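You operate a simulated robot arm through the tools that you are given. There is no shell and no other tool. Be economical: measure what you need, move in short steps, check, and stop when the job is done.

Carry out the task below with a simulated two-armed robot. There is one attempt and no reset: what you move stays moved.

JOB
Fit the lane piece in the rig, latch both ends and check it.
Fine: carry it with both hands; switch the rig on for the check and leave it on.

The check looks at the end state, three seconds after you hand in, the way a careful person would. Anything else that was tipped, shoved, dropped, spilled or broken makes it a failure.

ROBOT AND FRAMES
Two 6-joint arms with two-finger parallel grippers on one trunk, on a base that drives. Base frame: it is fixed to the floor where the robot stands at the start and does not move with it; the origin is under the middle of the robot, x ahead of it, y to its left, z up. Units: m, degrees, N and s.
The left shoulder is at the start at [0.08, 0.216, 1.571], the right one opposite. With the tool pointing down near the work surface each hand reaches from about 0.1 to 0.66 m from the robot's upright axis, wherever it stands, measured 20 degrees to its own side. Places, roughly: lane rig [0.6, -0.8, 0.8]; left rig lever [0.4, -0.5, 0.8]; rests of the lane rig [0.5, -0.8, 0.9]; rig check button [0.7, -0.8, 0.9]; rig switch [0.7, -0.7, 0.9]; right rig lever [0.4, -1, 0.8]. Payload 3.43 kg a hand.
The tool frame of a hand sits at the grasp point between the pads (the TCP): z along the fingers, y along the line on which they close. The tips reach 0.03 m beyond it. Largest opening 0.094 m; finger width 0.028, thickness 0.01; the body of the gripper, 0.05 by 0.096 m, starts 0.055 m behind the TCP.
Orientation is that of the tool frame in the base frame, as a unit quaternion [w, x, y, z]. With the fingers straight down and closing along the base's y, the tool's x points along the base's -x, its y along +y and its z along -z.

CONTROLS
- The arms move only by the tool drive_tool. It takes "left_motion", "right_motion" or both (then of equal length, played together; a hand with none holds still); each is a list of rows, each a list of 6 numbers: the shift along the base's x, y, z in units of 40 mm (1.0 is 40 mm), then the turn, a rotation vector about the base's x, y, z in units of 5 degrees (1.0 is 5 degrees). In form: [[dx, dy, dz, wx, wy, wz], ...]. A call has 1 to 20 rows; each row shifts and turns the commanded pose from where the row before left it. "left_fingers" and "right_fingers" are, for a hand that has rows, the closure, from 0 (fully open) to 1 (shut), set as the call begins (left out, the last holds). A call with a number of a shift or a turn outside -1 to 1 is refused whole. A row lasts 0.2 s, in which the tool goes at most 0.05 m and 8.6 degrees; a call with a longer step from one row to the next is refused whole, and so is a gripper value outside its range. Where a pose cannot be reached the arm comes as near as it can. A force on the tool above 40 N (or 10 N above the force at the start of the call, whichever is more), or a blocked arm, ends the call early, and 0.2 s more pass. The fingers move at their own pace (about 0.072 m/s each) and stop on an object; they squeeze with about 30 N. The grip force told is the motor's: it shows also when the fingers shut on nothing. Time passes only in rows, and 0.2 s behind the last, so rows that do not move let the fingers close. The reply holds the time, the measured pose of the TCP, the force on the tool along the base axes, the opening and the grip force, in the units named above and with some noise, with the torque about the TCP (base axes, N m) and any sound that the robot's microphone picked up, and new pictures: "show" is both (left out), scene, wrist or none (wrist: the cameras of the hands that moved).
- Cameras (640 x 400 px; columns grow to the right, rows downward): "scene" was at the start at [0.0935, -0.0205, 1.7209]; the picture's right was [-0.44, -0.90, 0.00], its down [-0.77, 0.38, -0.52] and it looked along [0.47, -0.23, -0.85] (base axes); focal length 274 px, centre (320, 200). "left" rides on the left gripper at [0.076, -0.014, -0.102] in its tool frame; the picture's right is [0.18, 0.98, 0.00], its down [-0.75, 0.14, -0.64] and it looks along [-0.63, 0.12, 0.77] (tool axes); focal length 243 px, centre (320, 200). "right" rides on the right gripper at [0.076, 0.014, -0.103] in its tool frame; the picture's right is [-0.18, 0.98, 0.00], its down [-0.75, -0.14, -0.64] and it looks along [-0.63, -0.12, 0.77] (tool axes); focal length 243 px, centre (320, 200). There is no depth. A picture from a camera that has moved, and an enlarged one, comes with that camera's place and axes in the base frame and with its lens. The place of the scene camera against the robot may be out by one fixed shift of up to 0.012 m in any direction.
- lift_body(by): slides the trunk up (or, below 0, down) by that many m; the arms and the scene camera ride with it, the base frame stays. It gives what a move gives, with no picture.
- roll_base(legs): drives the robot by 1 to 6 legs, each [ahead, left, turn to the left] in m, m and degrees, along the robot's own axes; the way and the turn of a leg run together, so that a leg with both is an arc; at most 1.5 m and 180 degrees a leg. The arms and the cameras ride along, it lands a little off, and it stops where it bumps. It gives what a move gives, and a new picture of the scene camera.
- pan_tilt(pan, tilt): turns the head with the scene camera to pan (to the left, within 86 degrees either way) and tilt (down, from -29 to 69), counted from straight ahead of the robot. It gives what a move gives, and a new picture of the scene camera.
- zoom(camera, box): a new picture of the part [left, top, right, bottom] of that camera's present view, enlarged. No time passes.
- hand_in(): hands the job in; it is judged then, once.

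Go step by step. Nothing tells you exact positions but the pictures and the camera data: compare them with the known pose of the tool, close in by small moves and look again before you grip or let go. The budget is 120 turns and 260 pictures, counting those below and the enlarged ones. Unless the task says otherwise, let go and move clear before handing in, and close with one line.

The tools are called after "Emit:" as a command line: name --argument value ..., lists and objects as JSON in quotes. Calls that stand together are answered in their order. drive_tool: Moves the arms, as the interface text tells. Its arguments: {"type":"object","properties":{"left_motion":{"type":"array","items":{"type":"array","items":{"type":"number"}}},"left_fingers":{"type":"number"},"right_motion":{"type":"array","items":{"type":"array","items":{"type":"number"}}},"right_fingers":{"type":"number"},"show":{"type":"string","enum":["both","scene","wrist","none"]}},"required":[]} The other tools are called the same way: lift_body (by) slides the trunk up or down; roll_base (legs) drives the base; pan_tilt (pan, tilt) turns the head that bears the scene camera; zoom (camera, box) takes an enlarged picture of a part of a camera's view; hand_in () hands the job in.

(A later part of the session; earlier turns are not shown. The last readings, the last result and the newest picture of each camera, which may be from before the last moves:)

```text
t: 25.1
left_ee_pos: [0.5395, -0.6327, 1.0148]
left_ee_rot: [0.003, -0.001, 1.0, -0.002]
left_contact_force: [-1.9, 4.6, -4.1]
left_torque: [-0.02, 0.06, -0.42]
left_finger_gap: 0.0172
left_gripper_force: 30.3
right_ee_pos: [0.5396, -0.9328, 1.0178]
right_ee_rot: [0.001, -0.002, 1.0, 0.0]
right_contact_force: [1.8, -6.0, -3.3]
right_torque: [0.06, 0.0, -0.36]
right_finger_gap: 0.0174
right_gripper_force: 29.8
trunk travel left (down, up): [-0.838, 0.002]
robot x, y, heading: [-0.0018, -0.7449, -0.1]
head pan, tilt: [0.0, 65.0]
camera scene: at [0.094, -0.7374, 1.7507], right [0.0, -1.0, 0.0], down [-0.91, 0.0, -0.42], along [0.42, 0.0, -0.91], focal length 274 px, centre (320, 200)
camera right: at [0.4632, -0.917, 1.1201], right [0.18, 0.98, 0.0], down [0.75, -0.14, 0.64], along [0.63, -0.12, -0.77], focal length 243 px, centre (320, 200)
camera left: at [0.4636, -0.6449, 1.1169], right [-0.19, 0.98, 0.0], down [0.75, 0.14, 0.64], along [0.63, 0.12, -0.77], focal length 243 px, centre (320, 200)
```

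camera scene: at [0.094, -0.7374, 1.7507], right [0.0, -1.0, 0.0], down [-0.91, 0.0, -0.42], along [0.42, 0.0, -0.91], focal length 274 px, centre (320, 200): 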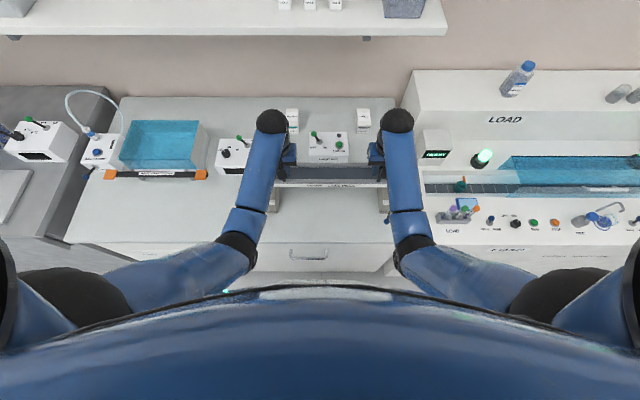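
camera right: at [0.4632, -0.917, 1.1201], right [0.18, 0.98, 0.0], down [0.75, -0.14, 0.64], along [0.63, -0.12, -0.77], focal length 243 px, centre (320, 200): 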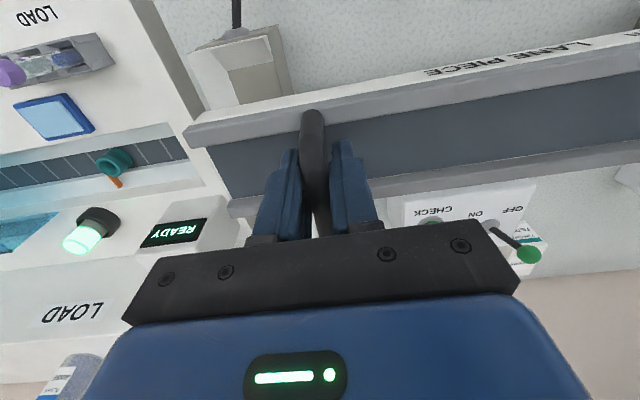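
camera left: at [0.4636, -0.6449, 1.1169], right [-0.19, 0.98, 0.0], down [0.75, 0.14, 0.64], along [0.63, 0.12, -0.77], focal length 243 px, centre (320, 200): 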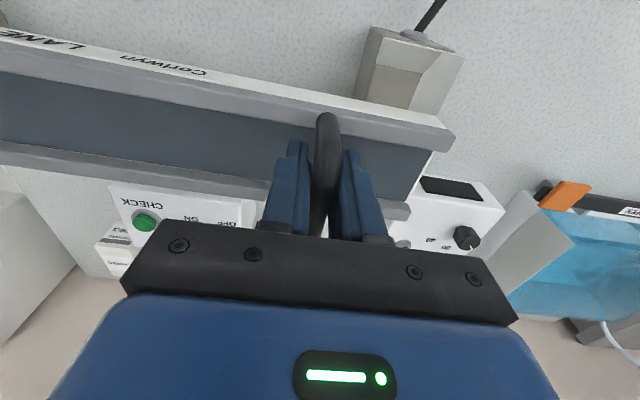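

Now the rests peek out ahead of the piece. I zoom to compare y alignment.

Emit:
zoom --camera "left" --box '[340, 0, 480, 160]'

Emit:
zoom --camera "right" --box '[170, 0, 310, 160]'

Emit:
zoom --camera "scene" --box '[250, 130, 410, 230]'

```text
2.50 times, centred on (410, 80) of left
camera zoom: at [0.4636, -0.6449, 1.1169], right [-0.19, 0.98, 0.0], down [0.75, 0.14, 0.64], along [0.63, 0.12, -0.77], focal length 606 px, centre (95, 500)
```

zoom: 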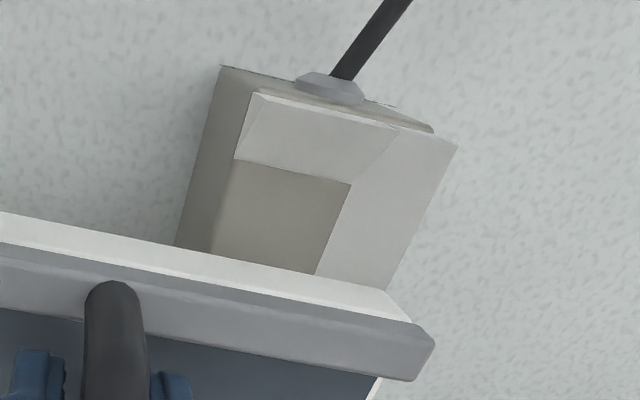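

```text
2.50 times, centred on (240, 80) of right
camera zoom: at [0.4632, -0.917, 1.1201], right [0.18, 0.98, 0.0], down [0.75, -0.14, 0.64], along [0.63, -0.12, -0.77], focal length 606 px, centre (520, 500)
```

zoom: 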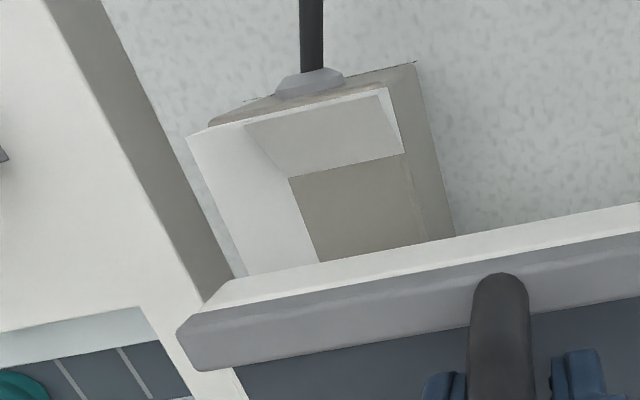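

```text
4.00 times, centred on (330, 180) of scene
camera zoom: at [0.094, -0.7374, 1.7507], right [0.0, -1.0, 0.0], down [-0.91, 0.0, -0.42], along [0.42, 0.0, -0.91], focal length 1095 px, centre (280, 280)
```

zoom: 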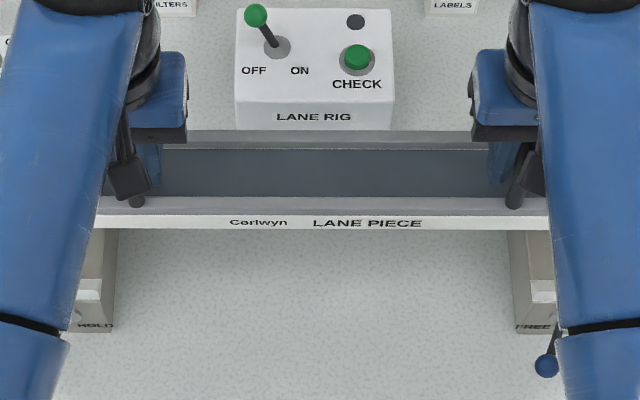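

Floor corners give the rest centre at (0.5395, -0.777); the piece midpoint is at -0.783, so I shift +5.5 mm in y and descend 50 mm.

Emit:
drive_tool --left_motion '[[0, 0.07, 0, 0, 0, 0], [0, 0.07, 0, 0, 0, 0], [0, 0, -0.25, 0, 0, 0], [0, 0, -0.25, 0, 0, 0], [0, 0, -0.25, 0, 0, 0], [0, 0, -0.25, 0, 0, 0], [0, 0, -0.25, 0, 0, 0], [0, 0, 0, 0, 0, 0], [0, 0, 0, 0, 0, 0]]' --right_motion '[[0, 0.07, 0, 0, 0, 0], [0, 0.07, 0, 0, 0, 0], [0, 0, -0.25, 0, 0, 0], [0, 0, -0.25, 0, 0, 0], [0, 0, -0.25, 0, 0, 0], [0, 0, -0.25, 0, 0, 0], [0, 0, -0.25, 0, 0, 0], [0, 0, 0, 0, 0, 0], [0, 0, 0, 0, 0, 0]]' --show "wrist"

Emit:
zoom --camera "left" --box '[340, 0, 480, 160]'

Emit:
zoom --camera "right" --box '[170, 0, 310, 160]'

```text
t: 27.1
left_ee_pos: [0.5396, -0.6247, 0.9634]
left_ee_rot: [0.002, -0.002, 1.0, -0.002]
left_contact_force: [-2.9, 1.8, -4.7]
left_torque: [-0.01, -0.04, -0.47]
left_finger_gap: 0.0174
left_gripper_force: 30.3
right_ee_pos: [0.5386, -0.9253, 0.9679]
right_ee_rot: [0.0, -0.001, 1.0, 0.0]
right_contact_force: [3.2, -2.6, -3.3]
right_torque: [0.06, 0.07, -0.51]
right_finger_gap: 0.0171
right_gripper_force: 30.0
trunk travel left (down, up): [-0.838, 0.002]
robot x, y, heading: [0.001, -0.747, 0.2]
head pan, tilt: [0.0, 65.0]
camera right: at [0.4632, -0.9114, 1.0692], right [0.18, 0.98, 0.0], down [0.75, -0.14, 0.64], along [0.63, -0.12, -0.77], focal length 243 px, centre (320, 200)
camera left: at [0.4645, -0.6392, 1.0663], right [-0.19, 0.98, 0.0], down [0.75, 0.14, 0.64], along [0.63, 0.12, -0.77], focal length 243 px, centre (320, 200)
```

right: 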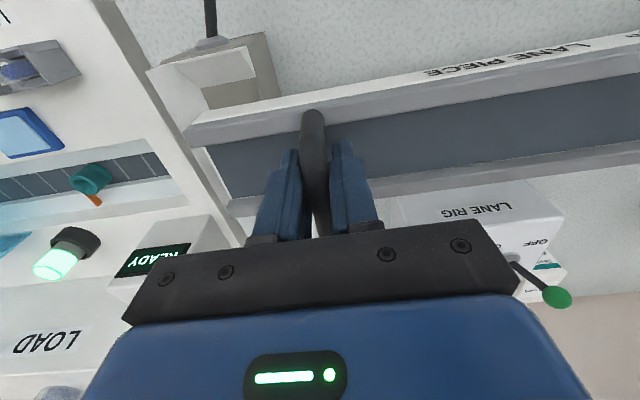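
left: 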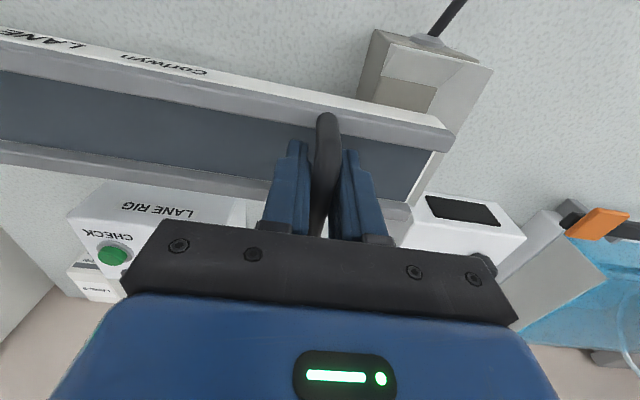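

```text
2.50 times, centred on (410, 80) of left
camera zoom: at [0.4645, -0.6392, 1.0663], right [-0.19, 0.98, 0.0], down [0.75, 0.14, 0.64], along [0.63, 0.12, -0.77], focal length 606 px, centre (95, 500)
```

zoom: 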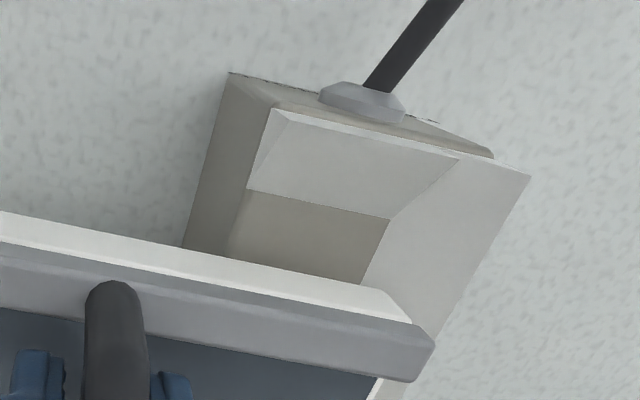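

```text
2.50 times, centred on (240, 80) of right
camera zoom: at [0.4632, -0.9114, 1.0692], right [0.18, 0.98, 0.0], down [0.75, -0.14, 0.64], along [0.63, -0.12, -0.77], focal length 606 px, centre (520, 500)
```

zoom: 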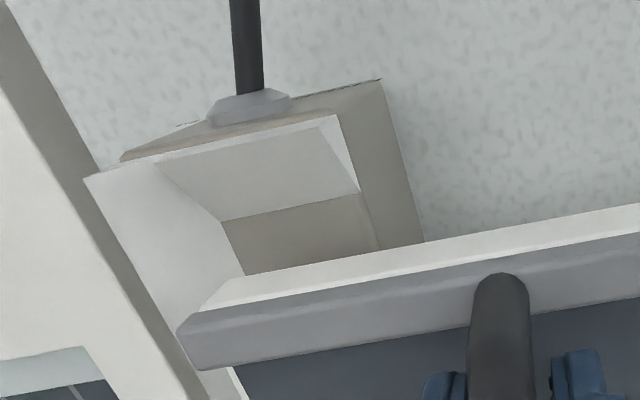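

The rest centre triangulates to (0.5395, -0.777). The piece body seems centred ~6 mm ahead of the handles' grip point, so I shift -6 mm in x, -2 mm in y, go 18 mm lower and look again.

Emit:
drive_tool --left_motion '[[-0.15, -0.05, 0, 0, 0, 0], [0, 0, -0.15, 0, 0, 0], [0, 0, -0.15, 0, 0, 0], [0, 0, -0.15, 0, 0, 0], [0, 0, 0, 0, 0, 0], [0, 0, 0, 0, 0, 0]]' --right_motion '[[-0.15, -0.05, 0, 0, 0, 0], [0, 0, -0.15, 0, 0, 0], [0, 0, -0.15, 0, 0, 0], [0, 0, -0.15, 0, 0, 0], [0, 0, 0, 0, 0, 0], [0, 0, 0, 0, 0, 0]]' --show "scene"

Emit:
zoom --camera "left" --box '[340, 0, 480, 160]'

Emit:
zoom --camera "right" --box '[170, 0, 310, 160]'

Emit:
zoom --camera "scene" --box '[250, 130, 410, 230]'

```text
t: 28.5
left_ee_pos: [0.531, -0.6279, 0.9469]
left_ee_rot: [0.001, -0.001, 1.0, -0.001]
left_contact_force: [-14.1, 5.0, 7.5]
left_torque: [-0.06, 0.0, -0.4]
left_finger_gap: 0.0173
left_gripper_force: 30.1
right_ee_pos: [0.5318, -0.9281, 0.9507]
right_ee_rot: [0.0, -0.002, 1.0, 0.001]
right_contact_force: [4.0, -6.8, -4.6]
right_torque: [0.05, 0.27, -0.45]
right_finger_gap: 0.0173
right_gripper_force: 29.8
trunk travel left (down, up): [-0.838, 0.002]
robot x, y, heading: [-0.0005, -0.7486, 0.3]
head pan, tilt: [0.0, 65.0]
camera scene: at [0.0911, -0.7391, 1.7509], right [0.0, -1.0, 0.0], down [-0.91, 0.0, -0.42], along [0.42, 0.0, -0.91], focal length 274 px, centre (320, 200)
```

scene: 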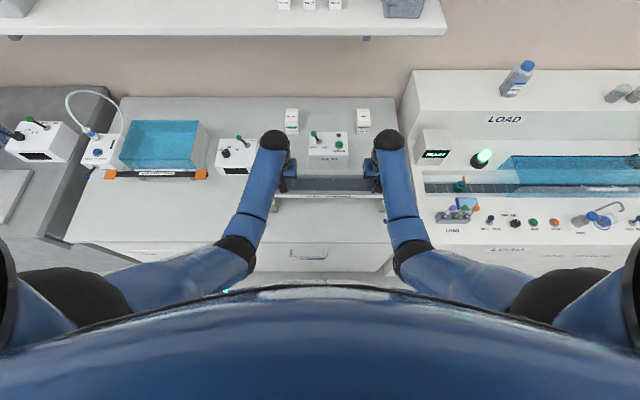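

```text
2.50 times, centred on (410, 80) of left
camera zoom: at [0.4565, -0.6416, 1.0496], right [-0.19, 0.98, 0.0], down [0.75, 0.14, 0.64], along [0.63, 0.12, -0.76], focal length 606 px, centre (95, 500)
```

zoom: 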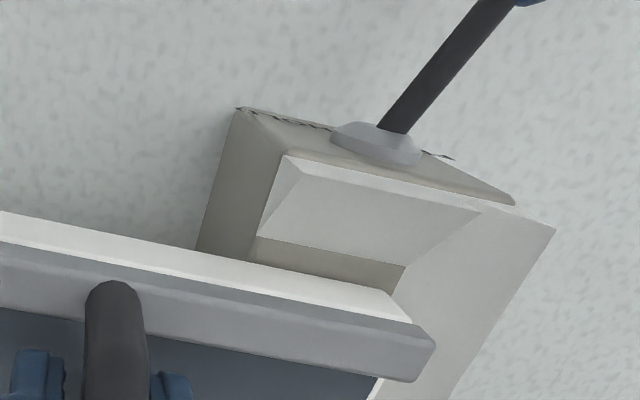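

```text
2.50 times, centred on (240, 80) of right
camera zoom: at [0.4551, -0.9138, 1.052], right [0.18, 0.98, 0.0], down [0.75, -0.14, 0.64], along [0.63, -0.12, -0.77], focal length 606 px, centre (520, 500)
```

zoom: 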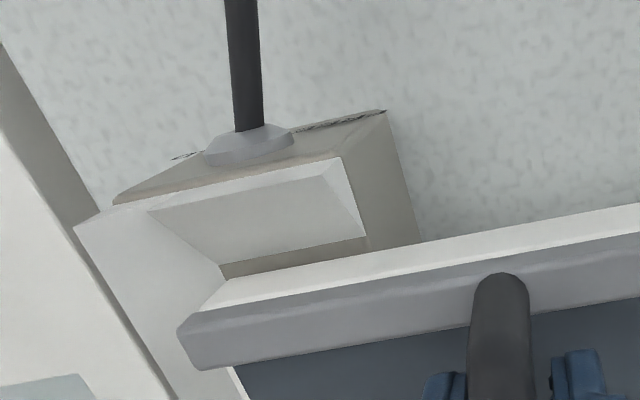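

```text
4.00 times, centred on (330, 180) of scene
camera zoom: at [0.0911, -0.7391, 1.7509], right [0.0, -1.0, 0.0], down [-0.91, 0.0, -0.42], along [0.42, 0.0, -0.91], focal length 1095 px, centre (280, 280)
```

zoom: 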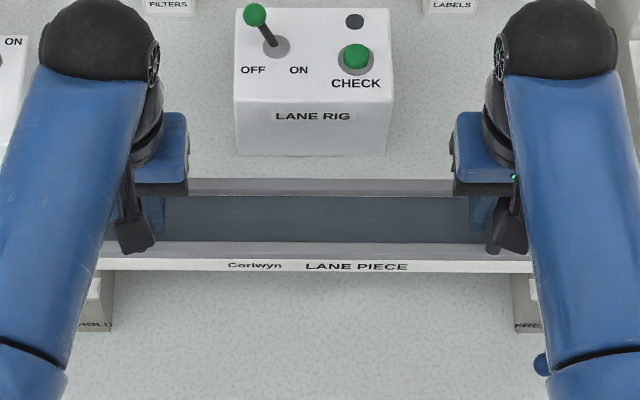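

The left end touches the back bevel (force -x on the left hand), so the piece must come another ~4 mm toward me. I shift that way and re-read forces.

Emit:
drive_tool --left_motion '[[0, 0, 0.1, 0, 0, 0], [-0.12, 0, 0, 0, 0, 0], [0, 0, 0, 0, 0, 0], [0, 0, 0, 0, 0, 0]]' --right_motion '[[0, 0, 0.1, 0, 0, 0], [-0.12, 0, 0, 0, 0, 0], [0, 0, 0, 0, 0, 0], [0, 0, 0, 0, 0, 0]]' --show "none"

Emit:
drive_tool --left_motion '[[0, 0, -0.1, 0, 0, 0], [0, 0, -0.1, 0, 0, 0], [0, 0, 0, 0, 0, 0], [0, 0, 0, 0, 0, 0]]' --right_motion '[[0, 0, -0.1, 0, 0, 0], [0, 0, -0.1, 0, 0, 0], [0, 0, 0, 0, 0, 0], [0, 0, 0, 0, 0, 0]]' --show "none"

Emit:
zoom --camera "left" --box '[340, 0, 480, 160]'

Emit:
zoom --camera "right" --box '[170, 0, 310, 160]'

```text
t: 29.5
left_ee_pos: [0.5301, -0.6271, 0.9499]
left_ee_rot: [0.002, -0.001, 1.0, -0.001]
left_contact_force: [-3.3, 8.6, -4.0]
left_torque: [-0.04, 0.18, -0.46]
left_finger_gap: 0.0173
left_gripper_force: 30.1
right_ee_pos: [0.5287, -0.9272, 0.9539]
right_ee_rot: [0.0, -0.001, 1.0, -0.001]
right_contact_force: [3.2, -9.1, -2.4]
right_torque: [0.0, -0.13, -0.49]
right_finger_gap: 0.0172
right_gripper_force: 30.6
trunk travel left (down, up): [-0.838, 0.002]
robot x, y, heading: [0.0046, -0.7459, 0.3]
head pan, tilt: [0.0, 65.0]
```

```text
t: 30.5
left_ee_pos: [0.5293, -0.628, 0.9446]
left_ee_rot: [0.004, -0.001, 1.0, -0.001]
left_contact_force: [-6.3, 9.7, 26.1]
left_torque: [-0.02, 0.19, -0.5]
left_finger_gap: 0.0172
left_gripper_force: 29.6
right_ee_pos: [0.5284, -0.9283, 0.9469]
right_ee_rot: [0.002, -0.002, 1.0, 0.0]
right_contact_force: [12.5, -7.8, -1.2]
right_torque: [0.08, 0.28, -0.51]
right_finger_gap: 0.0173
right_gripper_force: 29.7
trunk travel left (down, up): [-0.838, 0.002]
robot x, y, heading: [0.0034, -0.7479, 0.3]
head pan, tilt: [0.0, 65.0]
```

```text
2.50 times, centred on (410, 80) of left
camera zoom: at [0.4531, -0.6416, 1.0469], right [-0.19, 0.98, 0.0], down [0.75, 0.14, 0.65], along [0.64, 0.12, -0.76], focal length 606 px, centre (95, 500)
```

zoom: 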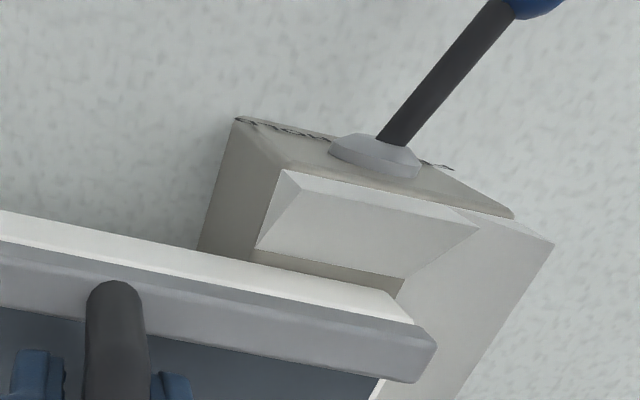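

```text
2.50 times, centred on (240, 80) of right
camera zoom: at [0.4517, -0.9138, 1.0486], right [0.18, 0.98, 0.0], down [0.75, -0.14, 0.64], along [0.63, -0.12, -0.76], focal length 606 px, centre (520, 500)
```

zoom: 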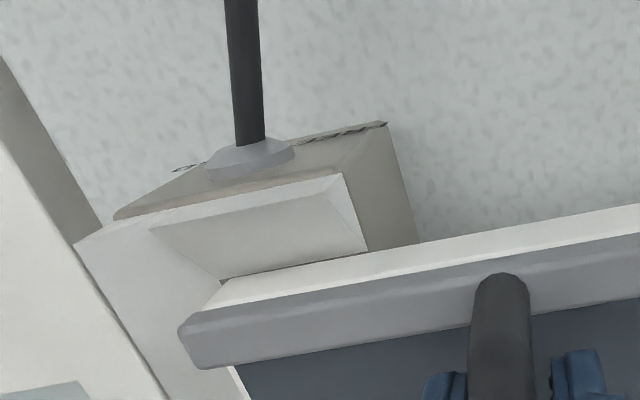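

The piece is yawed slightly clockwise: the left end touches the back bevel and the right the front one. I lift 5 mm, rotate the pair about 1° counter-clockwise, then lower again.

Emit:
drive_tool --left_motion '[[0, 0, 0.15, 0, 0, 0], [-0.08, 0, 0, 0, 0, 0], [0, 0, 0, 0, 0, 0], [0, 0, 0, 0, 0, 0]]' --right_motion '[[0, 0, 0.15, 0, 0, 0], [0.05, 0, 0, 0, 0, 0], [0, 0, 0, 0, 0, 0], [0, 0, 0, 0, 0, 0]]' --show "none"

Emit:
zoom --camera "left" --box '[340, 0, 480, 160]'

Emit:
zoom --camera "right" --box '[170, 0, 310, 160]'

```text
t: 31.5
left_ee_pos: [0.5264, -0.6282, 0.9478]
left_ee_rot: [0.002, 0.0, 1.0, -0.001]
left_contact_force: [1.5, 1.6, -3.6]
left_torque: [0.0, -0.56, 0.27]
left_finger_gap: 0.0172
left_gripper_force: 30.4
right_ee_pos: [0.5304, -0.9284, 0.9507]
right_ee_rot: [-0.001, -0.002, 1.0, -0.001]
right_contact_force: [-1.6, -1.0, -3.9]
right_torque: [0.0, 0.58, 0.24]
right_finger_gap: 0.0173
right_gripper_force: 30.0
trunk travel left (down, up): [-0.838, 0.002]
robot x, y, heading: [-0.0014, -0.7467, 0.2]
head pan, tilt: [0.0, 65.0]
```

```text
2.50 times, centred on (410, 80) of left
camera zoom: at [0.4509, -0.6414, 1.0504], right [-0.19, 0.98, 0.0], down [0.75, 0.14, 0.64], along [0.63, 0.12, -0.77], focal length 606 px, centre (95, 500)
```

zoom: 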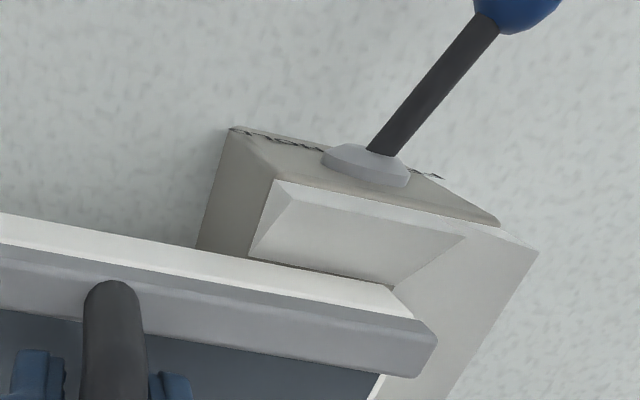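

```text
2.50 times, centred on (240, 80) of right
camera zoom: at [0.4548, -0.9138, 1.0531], right [0.18, 0.98, 0.0], down [0.76, -0.14, 0.64], along [0.63, -0.12, -0.77], focal length 606 px, centre (520, 500)
```

zoom: 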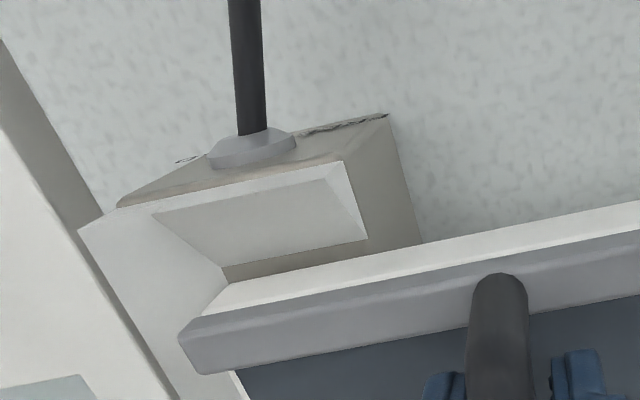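

Emit:
drive_tool --left_motion '[[0.045, 0.02, 0, 0, 0, 0], [0, 0, -0.1, 0, 0, 0], [0, 0, -0.1, 0, 0, 0], [0, 0, 0, 0, 0, 0], [0, 0, 0, 0, 0, 0]]' --right_motion '[[-0.035, 0.02, 0, 0, 0, 0], [0, 0, -0.1, 0, 0, 0], [0, 0, -0.1, 0, 0, 0], [0, 0, 0, 0, 0, 0], [0, 0, 0, 0, 0, 0]]' --show "none"

Emit:
zoom --camera "left" --box '[340, 0, 480, 160]'

Emit:
zoom --camera "right" --box '[170, 0, 310, 160]'

```text
t: 32.7
left_ee_pos: [0.5286, -0.6276, 0.9432]
left_ee_rot: [0.005, -0.002, 1.0, 0.0]
left_contact_force: [0.1, 5.5, 31.9]
left_torque: [-0.03, 0.03, -0.15]
left_finger_gap: 0.0172
left_gripper_force: 29.8
right_ee_pos: [0.5278, -0.9271, 0.9468]
right_ee_rot: [0.004, -0.002, 1.0, 0.0]
right_contact_force: [12.3, -2.3, 9.7]
right_torque: [-0.02, 0.58, -0.18]
right_finger_gap: 0.0173
right_gripper_force: 30.3
trunk travel left (down, up): [-0.838, 0.002]
robot x, y, heading: [-0.0027, -0.7491, 0.2]
head pan, tilt: [0.0, 65.0]
```

```text
2.50 times, centred on (410, 80) of left
camera zoom: at [0.4509, -0.641, 1.0456], right [-0.19, 0.98, 0.0], down [0.75, 0.15, 0.65], along [0.64, 0.12, -0.76], focal length 606 px, centre (95, 500)
```

zoom: 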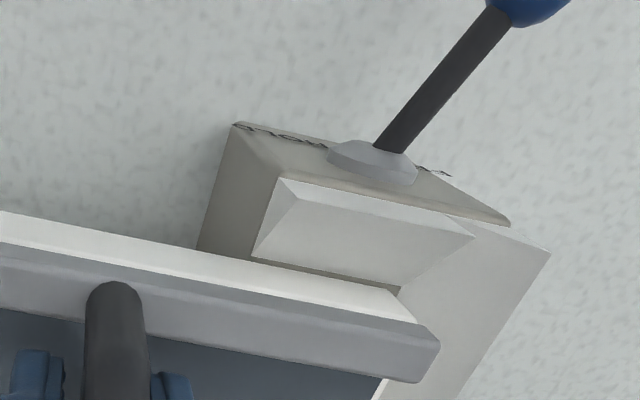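

```text
2.50 times, centred on (240, 80) of right
camera zoom: at [0.4515, -0.9132, 1.0479], right [0.18, 0.98, 0.0], down [0.75, -0.14, 0.65], along [0.64, -0.12, -0.76], focal length 606 px, centre (520, 500)
```

zoom: 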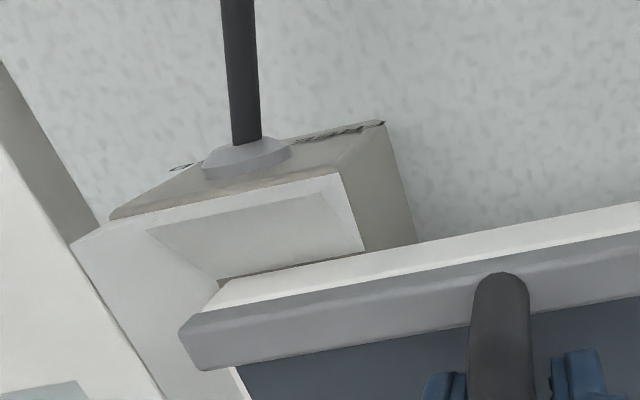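

The left end seems seated; the right still leans on the front bevel (+x force). I nudge the right hand +1.5 mm and lower it slightly.

Emit:
drive_tool --left_motion '[[0, 0, 0.02, 0, 0, 0], [0, 0, 0, 0, 0, 0], [0, 0, 0, 0, 0, 0], [0, 0, 0, 0, 0, 0]]' --right_motion '[[0.045, 0, 0, 0, 0, 0], [0, 0, -0.06, 0, 0, 0], [0, 0, 0, 0, 0, 0], [0, 0, 0, 0, 0, 0]]' --show "none"

Emit:
zoom --camera "left" --box '[340, 0, 480, 160]'

Emit:
zoom --camera "right" --box '[170, 0, 310, 160]'

```text
t: 33.7
left_ee_pos: [0.5264, -0.6269, 0.9433]
left_ee_rot: [0.005, -0.002, 1.0, -0.002]
left_contact_force: [19.8, 0.1, 13.4]
left_torque: [-0.02, -0.49, -0.09]
left_finger_gap: 0.0173
left_gripper_force: 30.0
right_ee_pos: [0.5302, -0.926, 0.9433]
right_ee_rot: [0.002, -0.002, 1.0, 0.0]
right_contact_force: [-5.0, -4.1, 31.2]
right_torque: [0.04, -0.07, -0.11]
right_finger_gap: 0.0173
right_gripper_force: 29.9
trunk travel left (down, up): [-0.838, 0.002]
robot x, y, heading: [0.0015, -0.7539, 0.1]
head pan, tilt: [0.0, 65.0]
```

```text
2.50 times, centred on (410, 80) of left
camera zoom: at [0.4506, -0.6408, 1.0454], right [-0.19, 0.98, 0.0], down [0.75, 0.14, 0.65], along [0.64, 0.12, -0.76], focal length 606 px, centre (95, 500)
```

zoom: 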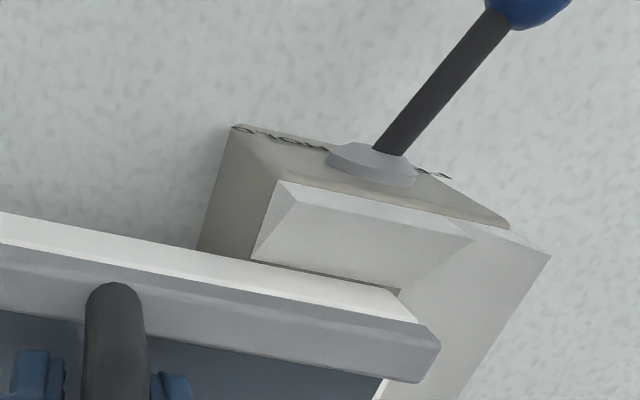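

```text
2.50 times, centred on (240, 80) of right
camera zoom: at [0.4527, -0.9131, 1.0441], right [0.18, 0.98, 0.0], down [0.75, -0.14, 0.64], along [0.63, -0.12, -0.77], focal length 606 px, centre (520, 500)
```

zoom: 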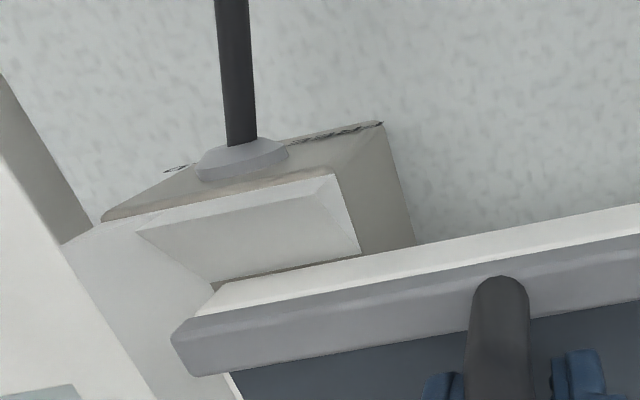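

Emit:
drive_tool --left_motion '[[0.05, 0, 0, 0, 0, 0], [0, 0, -0.02, 0, 0, 0], [0, 0, 0, 0, 0, 0], [0, 0, 0, 0, 0, 0]]' --right_motion '[[0, 0, 0.02, 0, 0, 0], [0, 0, 0, 0, 0, 0], [0, 0, 0, 0, 0, 0], [0, 0, 0, 0, 0, 0]]' --show "wrist"

Emit:
zoom --camera "scene" --box '[250, 130, 410, 230]'

```text
t: 34.7
left_ee_pos: [0.5263, -0.6267, 0.9414]
left_ee_rot: [0.002, -0.002, 1.0, -0.001]
left_contact_force: [-3.6, 1.6, 30.8]
left_torque: [0.0, -0.05, -0.08]
left_finger_gap: 0.0171
left_gripper_force: 30.2
right_ee_pos: [0.5293, -0.9272, 0.944]
right_ee_rot: [0.001, -0.001, 1.0, 0.002]
right_contact_force: [12.3, -3.2, -2.3]
right_torque: [0.03, -0.73, -0.14]
right_finger_gap: 0.0172
right_gripper_force: 29.7
trunk travel left (down, up): [-0.838, 0.002]
robot x, y, heading: [0.0015, -0.7479, 0.1]
head pan, tilt: [0.0, 65.0]
camera right: at [0.4527, -0.9133, 1.0442], right [0.18, 0.98, 0.0], down [0.75, -0.14, 0.64], along [0.63, -0.11, -0.77], focal length 243 px, centre (320, 200)
camera left: at [0.451, -0.6411, 1.044], right [-0.19, 0.98, 0.0], down [0.75, 0.14, 0.65], along [0.63, 0.12, -0.76], focal length 243 px, centre (320, 200)
```

right: 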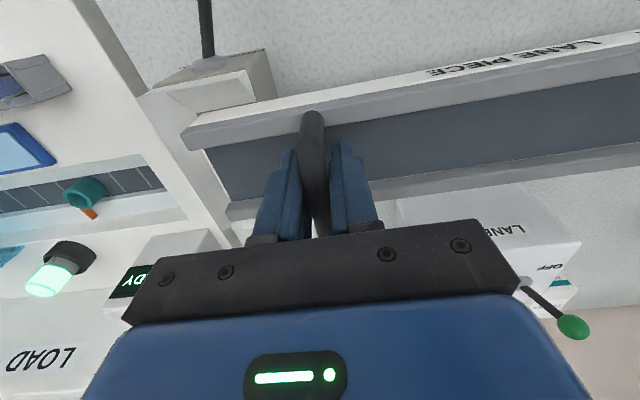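
left: 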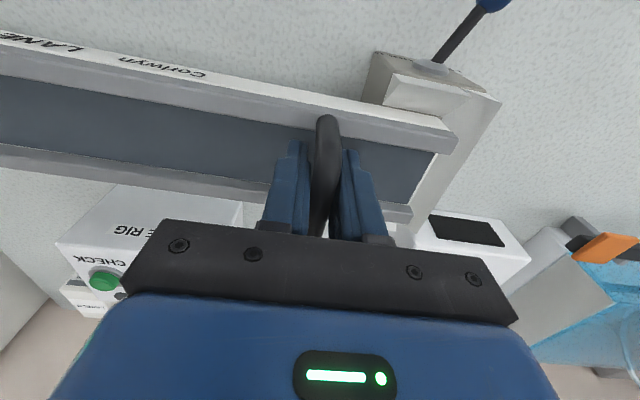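

```text
4.00 times, centred on (330, 180) of scene
camera zoom: at [0.0911, -0.7394, 1.7508], right [0.0, -1.0, 0.0], down [-0.91, 0.0, -0.42], along [0.42, 0.0, -0.91], focal length 1095 px, centre (280, 280)
```

zoom: 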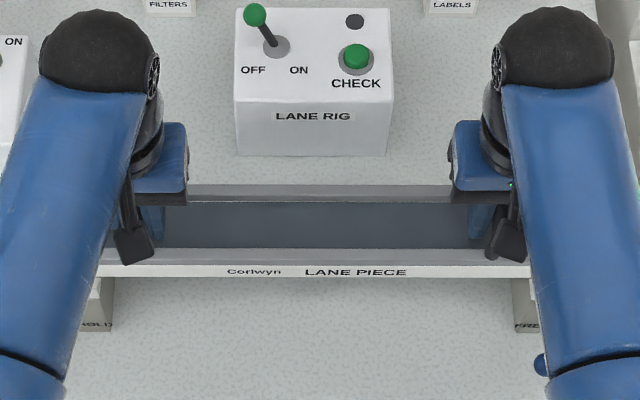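

Emit:
drive_tool --left_motion '[[0, 0, 0, 0, 0, 0], [0, 0, -0.02, 0, 0, 0], [0, 0, 0, 0, 0, 0]]' --right_motion '[[0.01, 0, -0.06, 0, 0, 0], [0, 0, -0.05, 0, 0, 0], [0, 0, 0, 0, 0, 0]]' --show "none"

Emit:
zoom --camera "left" --box '[340, 20, 480, 180]'

Emit:
zoom --camera "right" --box '[150, 20, 290, 180]'

```text
t: 35.5
left_ee_pos: [0.5267, -0.6274, 0.9414]
left_ee_rot: [0.004, -0.001, 1.0, -0.001]
left_contact_force: [10.8, -1.2, 11.8]
left_torque: [0.03, 0.16, -0.08]
left_finger_gap: 0.0171
left_gripper_force: 29.8
right_ee_pos: [0.5269, -0.9285, 0.9404]
right_ee_rot: [0.002, -0.002, 1.0, 0.0]
right_contact_force: [-2.7, -5.9, 36.1]
right_torque: [0.0, 0.38, -0.07]
right_finger_gap: 0.0175
right_gripper_force: 30.0
trunk travel left (down, up): [-0.838, 0.002]
robot x, y, heading: [-0.0007, -0.748, 0.1]
head pan, tilt: [0.0, 65.0]
```

```text
2.50 times, centred on (410, 100) of left
camera zoom: at [0.4506, -0.6409, 1.0437], right [-0.19, 0.98, 0.0], down [0.75, 0.14, 0.65], along [0.64, 0.12, -0.76], focal length 606 px, centre (95, 450)
```

zoom: 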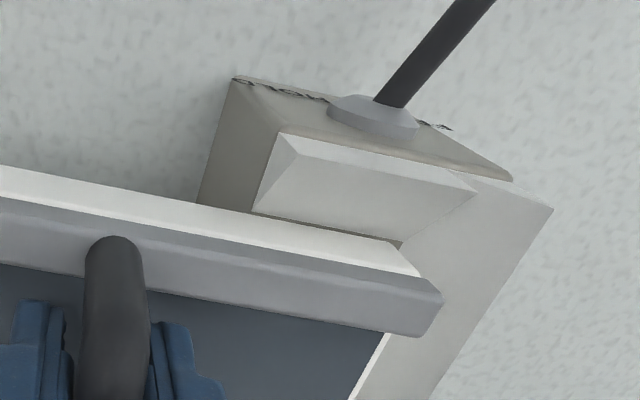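

```text
2.50 times, centred on (220, 100) of right
camera zoom: at [0.4527, -0.9131, 1.0421], right [0.18, 0.98, 0.0], down [0.75, -0.14, 0.65], along [0.64, -0.12, -0.76], focal length 606 px, centre (570, 450)
```

zoom: 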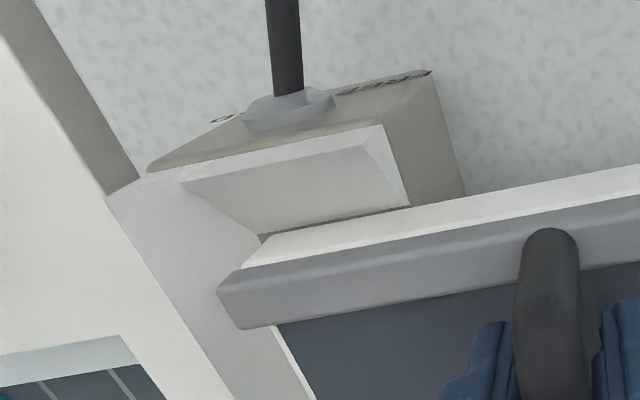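

Both ends now compute to the floor corners (bottom at z≈0.87, ends within 1 mm), so the piece is seated. I release both hands gently.

Emit:
drive_tool --left_motion '[[0, 0, 0, 0, 0, 0], [0, 0, 0, 0, 0, 0], [0, 0, 0, 0, 0, 0], [0, 0, 0, 0, 0, 0]]' --right_motion '[[0, 0, 0, 0, 0, 0], [0, 0, 0, 0, 0, 0], [0, 0, 0, 0, 0, 0], [0, 0, 0, 0, 0, 0]]' --left_fingers 0.35 --right_fingers 0.35 --show "wrist"

Emit:
zoom --camera "left" --box '[340, 20, 480, 180]'

Emit:
zoom --camera "right" --box '[150, 20, 290, 180]'

```text
t: 36.5
left_ee_pos: [0.5244, -0.6273, 0.9397]
left_ee_rot: [0.003, -0.002, 1.0, -0.001]
left_contact_force: [-6.1, -0.9, 10.7]
left_torque: [0.39, 0.32, 0.24]
left_finger_gap: 0.0606
left_gripper_force: 0.1
right_ee_pos: [0.5269, -0.927, 0.9409]
right_ee_rot: [0.002, -0.002, 1.0, 0.0]
right_contact_force: [0.5, 3.1, 30.6]
right_torque: [0.19, 0.36, -0.03]
right_finger_gap: 0.0604
right_gripper_force: 0.0
trunk travel left (down, up): [-0.838, 0.002]
robot x, y, heading: [-0.0034, -0.7464, 0.4]
head pan, tilt: [0.0, 65.0]
camera right: at [0.4508, -0.9121, 1.042], right [0.18, 0.98, 0.0], down [0.75, -0.14, 0.65], along [0.64, -0.12, -0.76], focal length 243 px, centre (320, 200)
camera left: at [0.4482, -0.6396, 1.0435], right [-0.19, 0.98, 0.0], down [0.75, 0.14, 0.65], along [0.64, 0.12, -0.76], focal length 243 px, centre (320, 200)
```

right: 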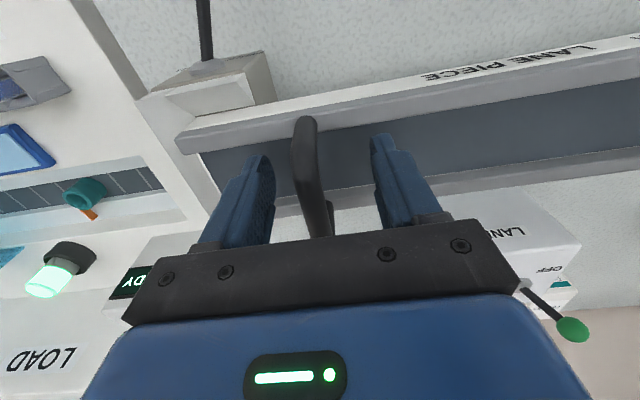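
left: 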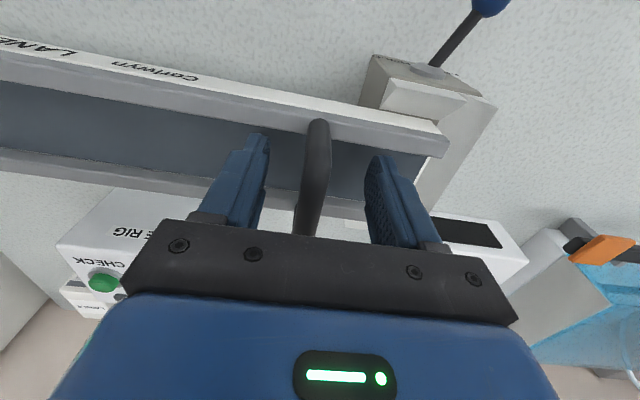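

```text
2.50 times, centred on (410, 100) of left
camera zoom: at [0.4482, -0.6396, 1.0435], right [-0.19, 0.98, 0.0], down [0.75, 0.14, 0.65], along [0.64, 0.12, -0.76], focal length 606 px, centre (95, 450)
```

zoom: 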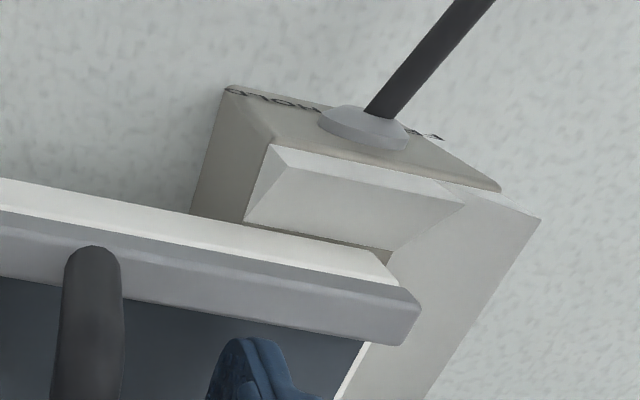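

```text
2.50 times, centred on (220, 100) of right
camera zoom: at [0.4508, -0.9121, 1.042], right [0.18, 0.98, 0.0], down [0.75, -0.14, 0.65], along [0.64, -0.12, -0.76], focal length 606 px, centre (570, 450)
```

zoom: 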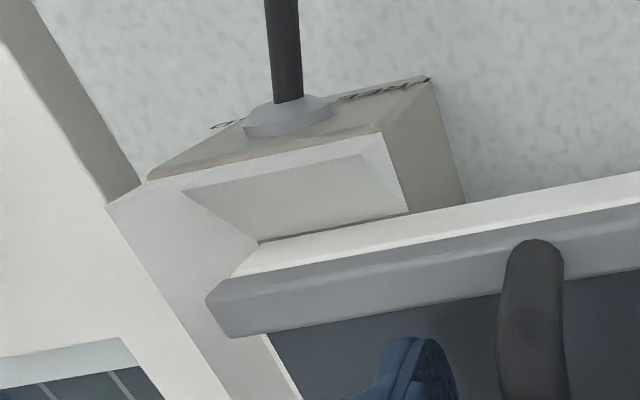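

The fingertips rest on the channel floor, which explains the upward force. I raise both hands straight up and inspect the seat.

Emit:
drive_tool --left_motion '[[0, 0, 0.3, 0, 0, 0], [0, 0, 0.5, 0, 0, 0], [0, 0, 0.6, 0, 0, 0], [0, 0, 0.6, 0, 0, 0], [0, 0, 0, 0, 0, 0]]' --right_motion '[[0, 0, 0.3, 0, 0, 0], [0, 0, 0.5, 0, 0, 0], [0, 0, 0.6, 0, 0, 0], [0, 0, 0.6, 0, 0, 0], [0, 0, 0, 0, 0, 0]]' --show "wrist"

Emit:
zoom --camera "left" --box '[340, 0, 480, 160]'

Emit:
zoom --camera "right" --box '[170, 0, 310, 160]'

Emit:
zoom --camera "scene" --box '[250, 130, 410, 230]'

```text
t: 37.7
left_ee_pos: [0.5304, -0.6269, 1.0212]
left_ee_rot: [0.002, -0.002, 1.0, -0.001]
left_contact_force: [-0.2, 0.4, -0.3]
left_torque: [0.0, -0.02, -0.02]
left_finger_gap: 0.061
left_gripper_force: 0.1
right_ee_pos: [0.5329, -0.9272, 1.018]
right_ee_rot: [-0.001, -0.001, 1.0, 0.0]
right_contact_force: [0.0, -0.5, -0.2]
right_torque: [-0.01, -0.01, 0.03]
right_finger_gap: 0.0608
right_gripper_force: 0.0
trunk travel left (down, up): [-0.838, 0.002]
robot x, y, heading: [0.001, -0.7472, 0.4]
head pan, tilt: [0.0, 65.0]
camera right: at [0.4569, -0.9122, 1.1191], right [0.18, 0.98, 0.0], down [0.75, -0.14, 0.64], along [0.63, -0.12, -0.77], focal length 243 px, centre (320, 200)
camera left: at [0.4547, -0.6396, 1.124], right [-0.19, 0.98, 0.0], down [0.75, 0.14, 0.64], along [0.63, 0.12, -0.77], focal length 243 px, centre (320, 200)
```

right: 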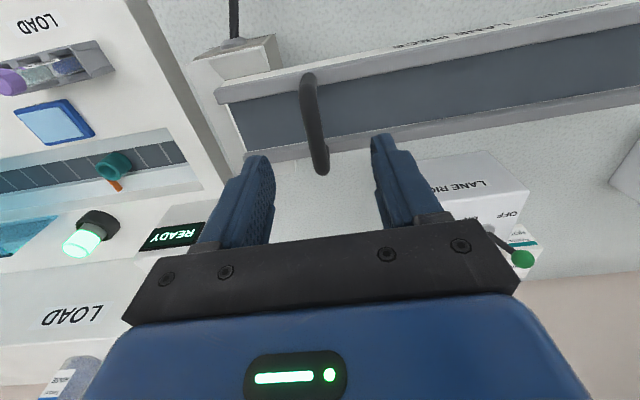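
left: 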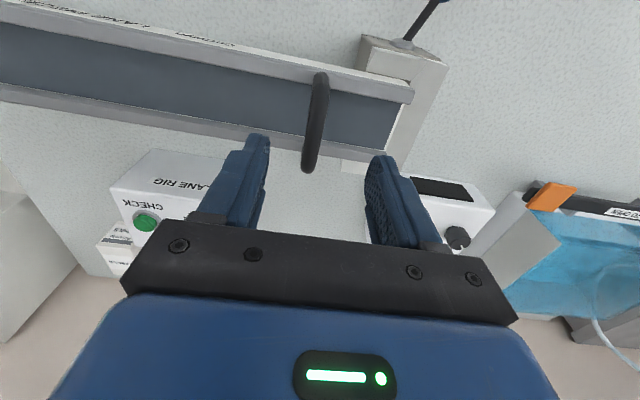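

```text
2.50 times, centred on (410, 80) of left
camera zoom: at [0.4547, -0.6396, 1.124], right [-0.19, 0.98, 0.0], down [0.75, 0.14, 0.64], along [0.63, 0.12, -0.77], focal length 606 px, centre (95, 500)
```

zoom: 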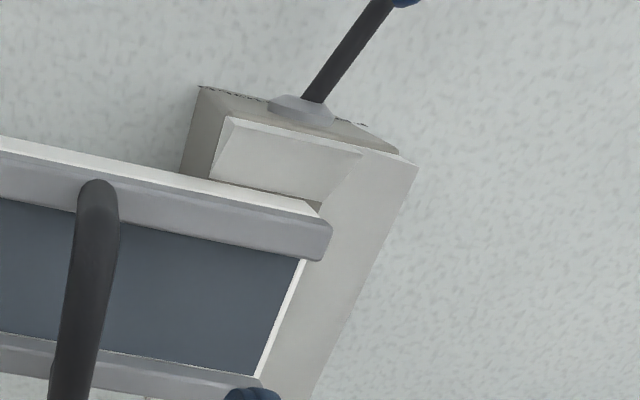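

```text
2.50 times, centred on (240, 80) of right
camera zoom: at [0.4569, -0.9122, 1.1191], right [0.18, 0.98, 0.0], down [0.75, -0.14, 0.64], along [0.63, -0.12, -0.77], focal length 606 px, centre (520, 500)
```

zoom: 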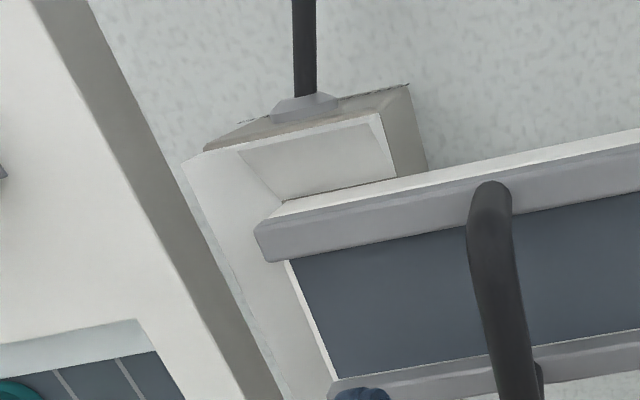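

```text
4.00 times, centred on (330, 180) of scene
camera zoom: at [0.0947, -0.7381, 1.7507], right [0.0, -1.0, 0.0], down [-0.91, 0.0, -0.42], along [0.42, 0.0, -0.91], focal length 1095 px, centre (280, 280)
```

zoom: 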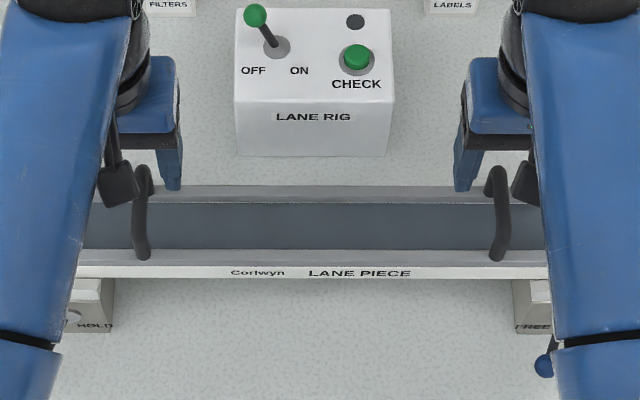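

The piece sits in both rests. Next the levers: balls at about (0.428, -0.531, 0.852) and (0.428, -0.972, 0.852), to be pushed to -y (HOLD). I shut the fingers and bring each hand to the +y side of its lever, still above.

Emit:
drive_tool --left_motion '[[-0.63, 0.83, 0, 0, 0, 0], [-0.63, 0.83, 0, 0, 0, 0], [-0.63, 0.83, 0, 0, 0, 0], [-0.63, 0.83, 0, 0, 0, 0], [0, 0, -0.6, 0, 0, 0], [0, 0, -0.6, 0, 0, 0], [0, 0, -0.5, 0, 0, 0], [0, 0, 0, 0, 0, 0]]' --right_motion '[[-0.64, -0.05, 0, 0, 0, 0], [-0.64, -0.05, 0, 0, 0, 0], [-0.64, -0.05, 0, 0, 0, 0], [-0.64, -0.05, 0, 0, 0, 0], [0, 0, -0.6, 0, 0, 0], [0, 0, -0.6, 0, 0, 0], [0, 0, -0.5, 0, 0, 0], [0, 0, 0, 0, 0, 0]]' --left_fingers 1 --right_fingers 1

```text
t: 39.5
left_ee_pos: [0.4268, -0.4939, 0.9528]
left_ee_rot: [0.003, -0.002, 1.0, -0.001]
left_contact_force: [0.5, 0.3, 0.6]
left_torque: [0.03, 0.01, 0.02]
left_finger_gap: 0.0
left_gripper_force: 30.2
right_ee_pos: [0.428, -0.9353, 0.9499]
right_ee_rot: [0.0, -0.003, 1.0, 0.001]
right_contact_force: [0.1, -0.4, 0.6]
right_torque: [0.0, -0.02, 0.0]
right_finger_gap: 0.0002
right_gripper_force: 30.1
trunk travel left (down, up): [-0.838, 0.002]
robot x, y, heading: [0.0022, -0.7488, 0.6]
head pan, tilt: [0.0, 65.0]
camera scene: at [0.093, -0.7376, 1.7508], right [0.0, -1.0, 0.0], down [-0.91, 0.0, -0.42], along [0.42, 0.0, -0.91], focal length 274 px, centre (320, 200)
camera right: at [0.3519, -0.9209, 1.0513], right [0.18, 0.98, 0.0], down [0.75, -0.14, 0.64], along [0.63, -0.12, -0.77], focal length 243 px, centre (320, 200)
camera left: at [0.3513, -0.5075, 1.0555], right [-0.19, 0.98, 0.0], down [0.75, 0.14, 0.65], along [0.63, 0.12, -0.76], focal length 243 px, centre (320, 200)
```

scene: 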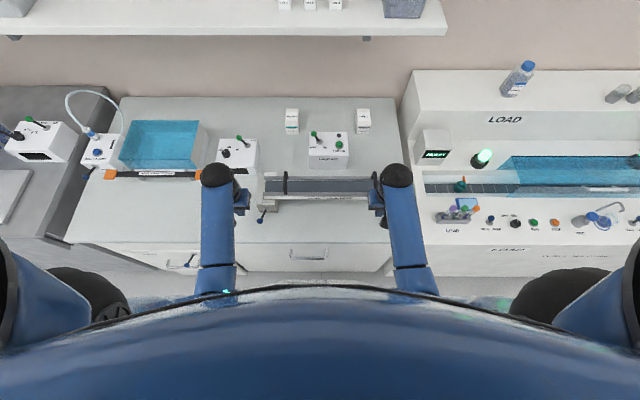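
right: 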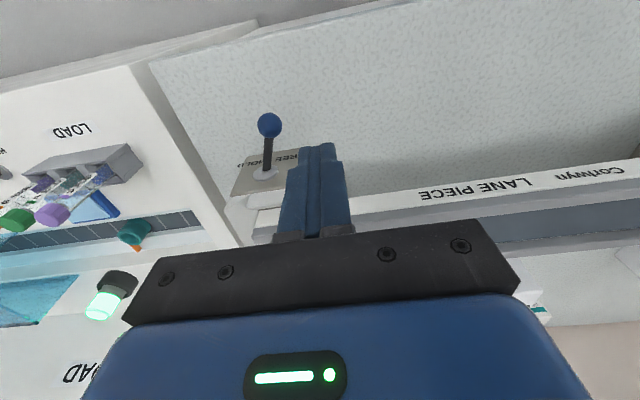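
left: 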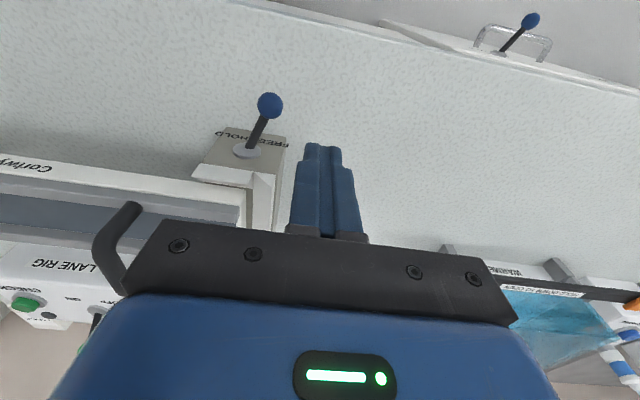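

Lever balls confirmed at (0.427, -0.535) and (0.426, -0.979). I lower both hands next to them, then sweep left (operating both at once) toward -y in small rows.

Emit:
drive_tool --left_motion '[[0, 0, -0.5, 0, 0, 0], [0, 0, -0.5, 0, 0, 0], [0, 0, -0.5, 0, 0, 0], [0, 0, -0.5, 0, 0, 0], [0, 0, 0, 0, 0, 0]]' --right_motion '[[0, 0, -0.5, 0, 0, 0], [0, 0, -0.5, 0, 0, 0], [0, 0, -0.5, 0, 0, 0], [0, 0, -0.5, 0, 0, 0], [0, 0, 0, 0, 0, 0]]' --show "wrist"

```text
t: 40.7
left_ee_pos: [0.4295, -0.4962, 0.8711]
left_ee_rot: [0.002, -0.001, 1.0, -0.001]
left_contact_force: [0.9, 0.8, -1.3]
left_torque: [0.01, 0.0, 0.01]
left_finger_gap: 0.0
left_gripper_force: 30.2
right_ee_pos: [0.4283, -0.9337, 0.8702]
right_ee_rot: [0.0, -0.002, 1.0, 0.0]
right_contact_force: [0.0, -0.4, 0.3]
right_torque: [-0.01, -0.01, 0.0]
right_finger_gap: 0.0
right_gripper_force: 30.0
trunk travel left (down, up): [-0.838, 0.002]
robot x, y, heading: [-0.0035, -0.7508, 0.3]
head pan, tilt: [0.0, 65.0]
camera right: at [0.3525, -0.9202, 0.9711], right [0.18, 0.98, 0.0], down [0.75, -0.14, 0.64], along [0.63, -0.12, -0.77], focal length 243 px, centre (320, 200)
camera left: at [0.353, -0.5094, 0.9738], right [-0.19, 0.98, 0.0], down [0.75, 0.14, 0.65], along [0.63, 0.12, -0.76], focal length 243 px, centre (320, 200)
```

right: 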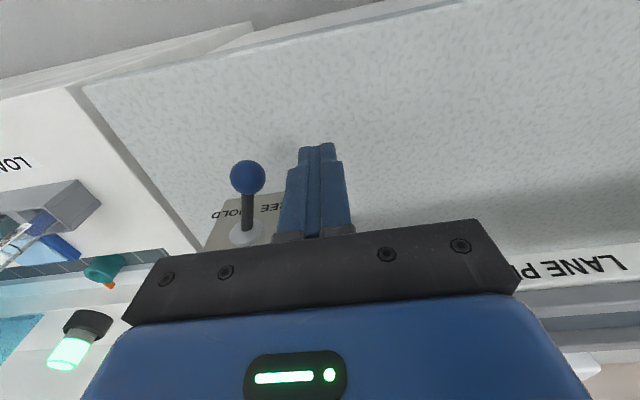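
left: 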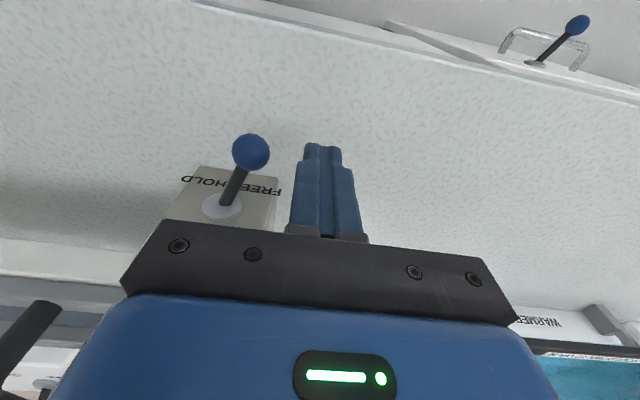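

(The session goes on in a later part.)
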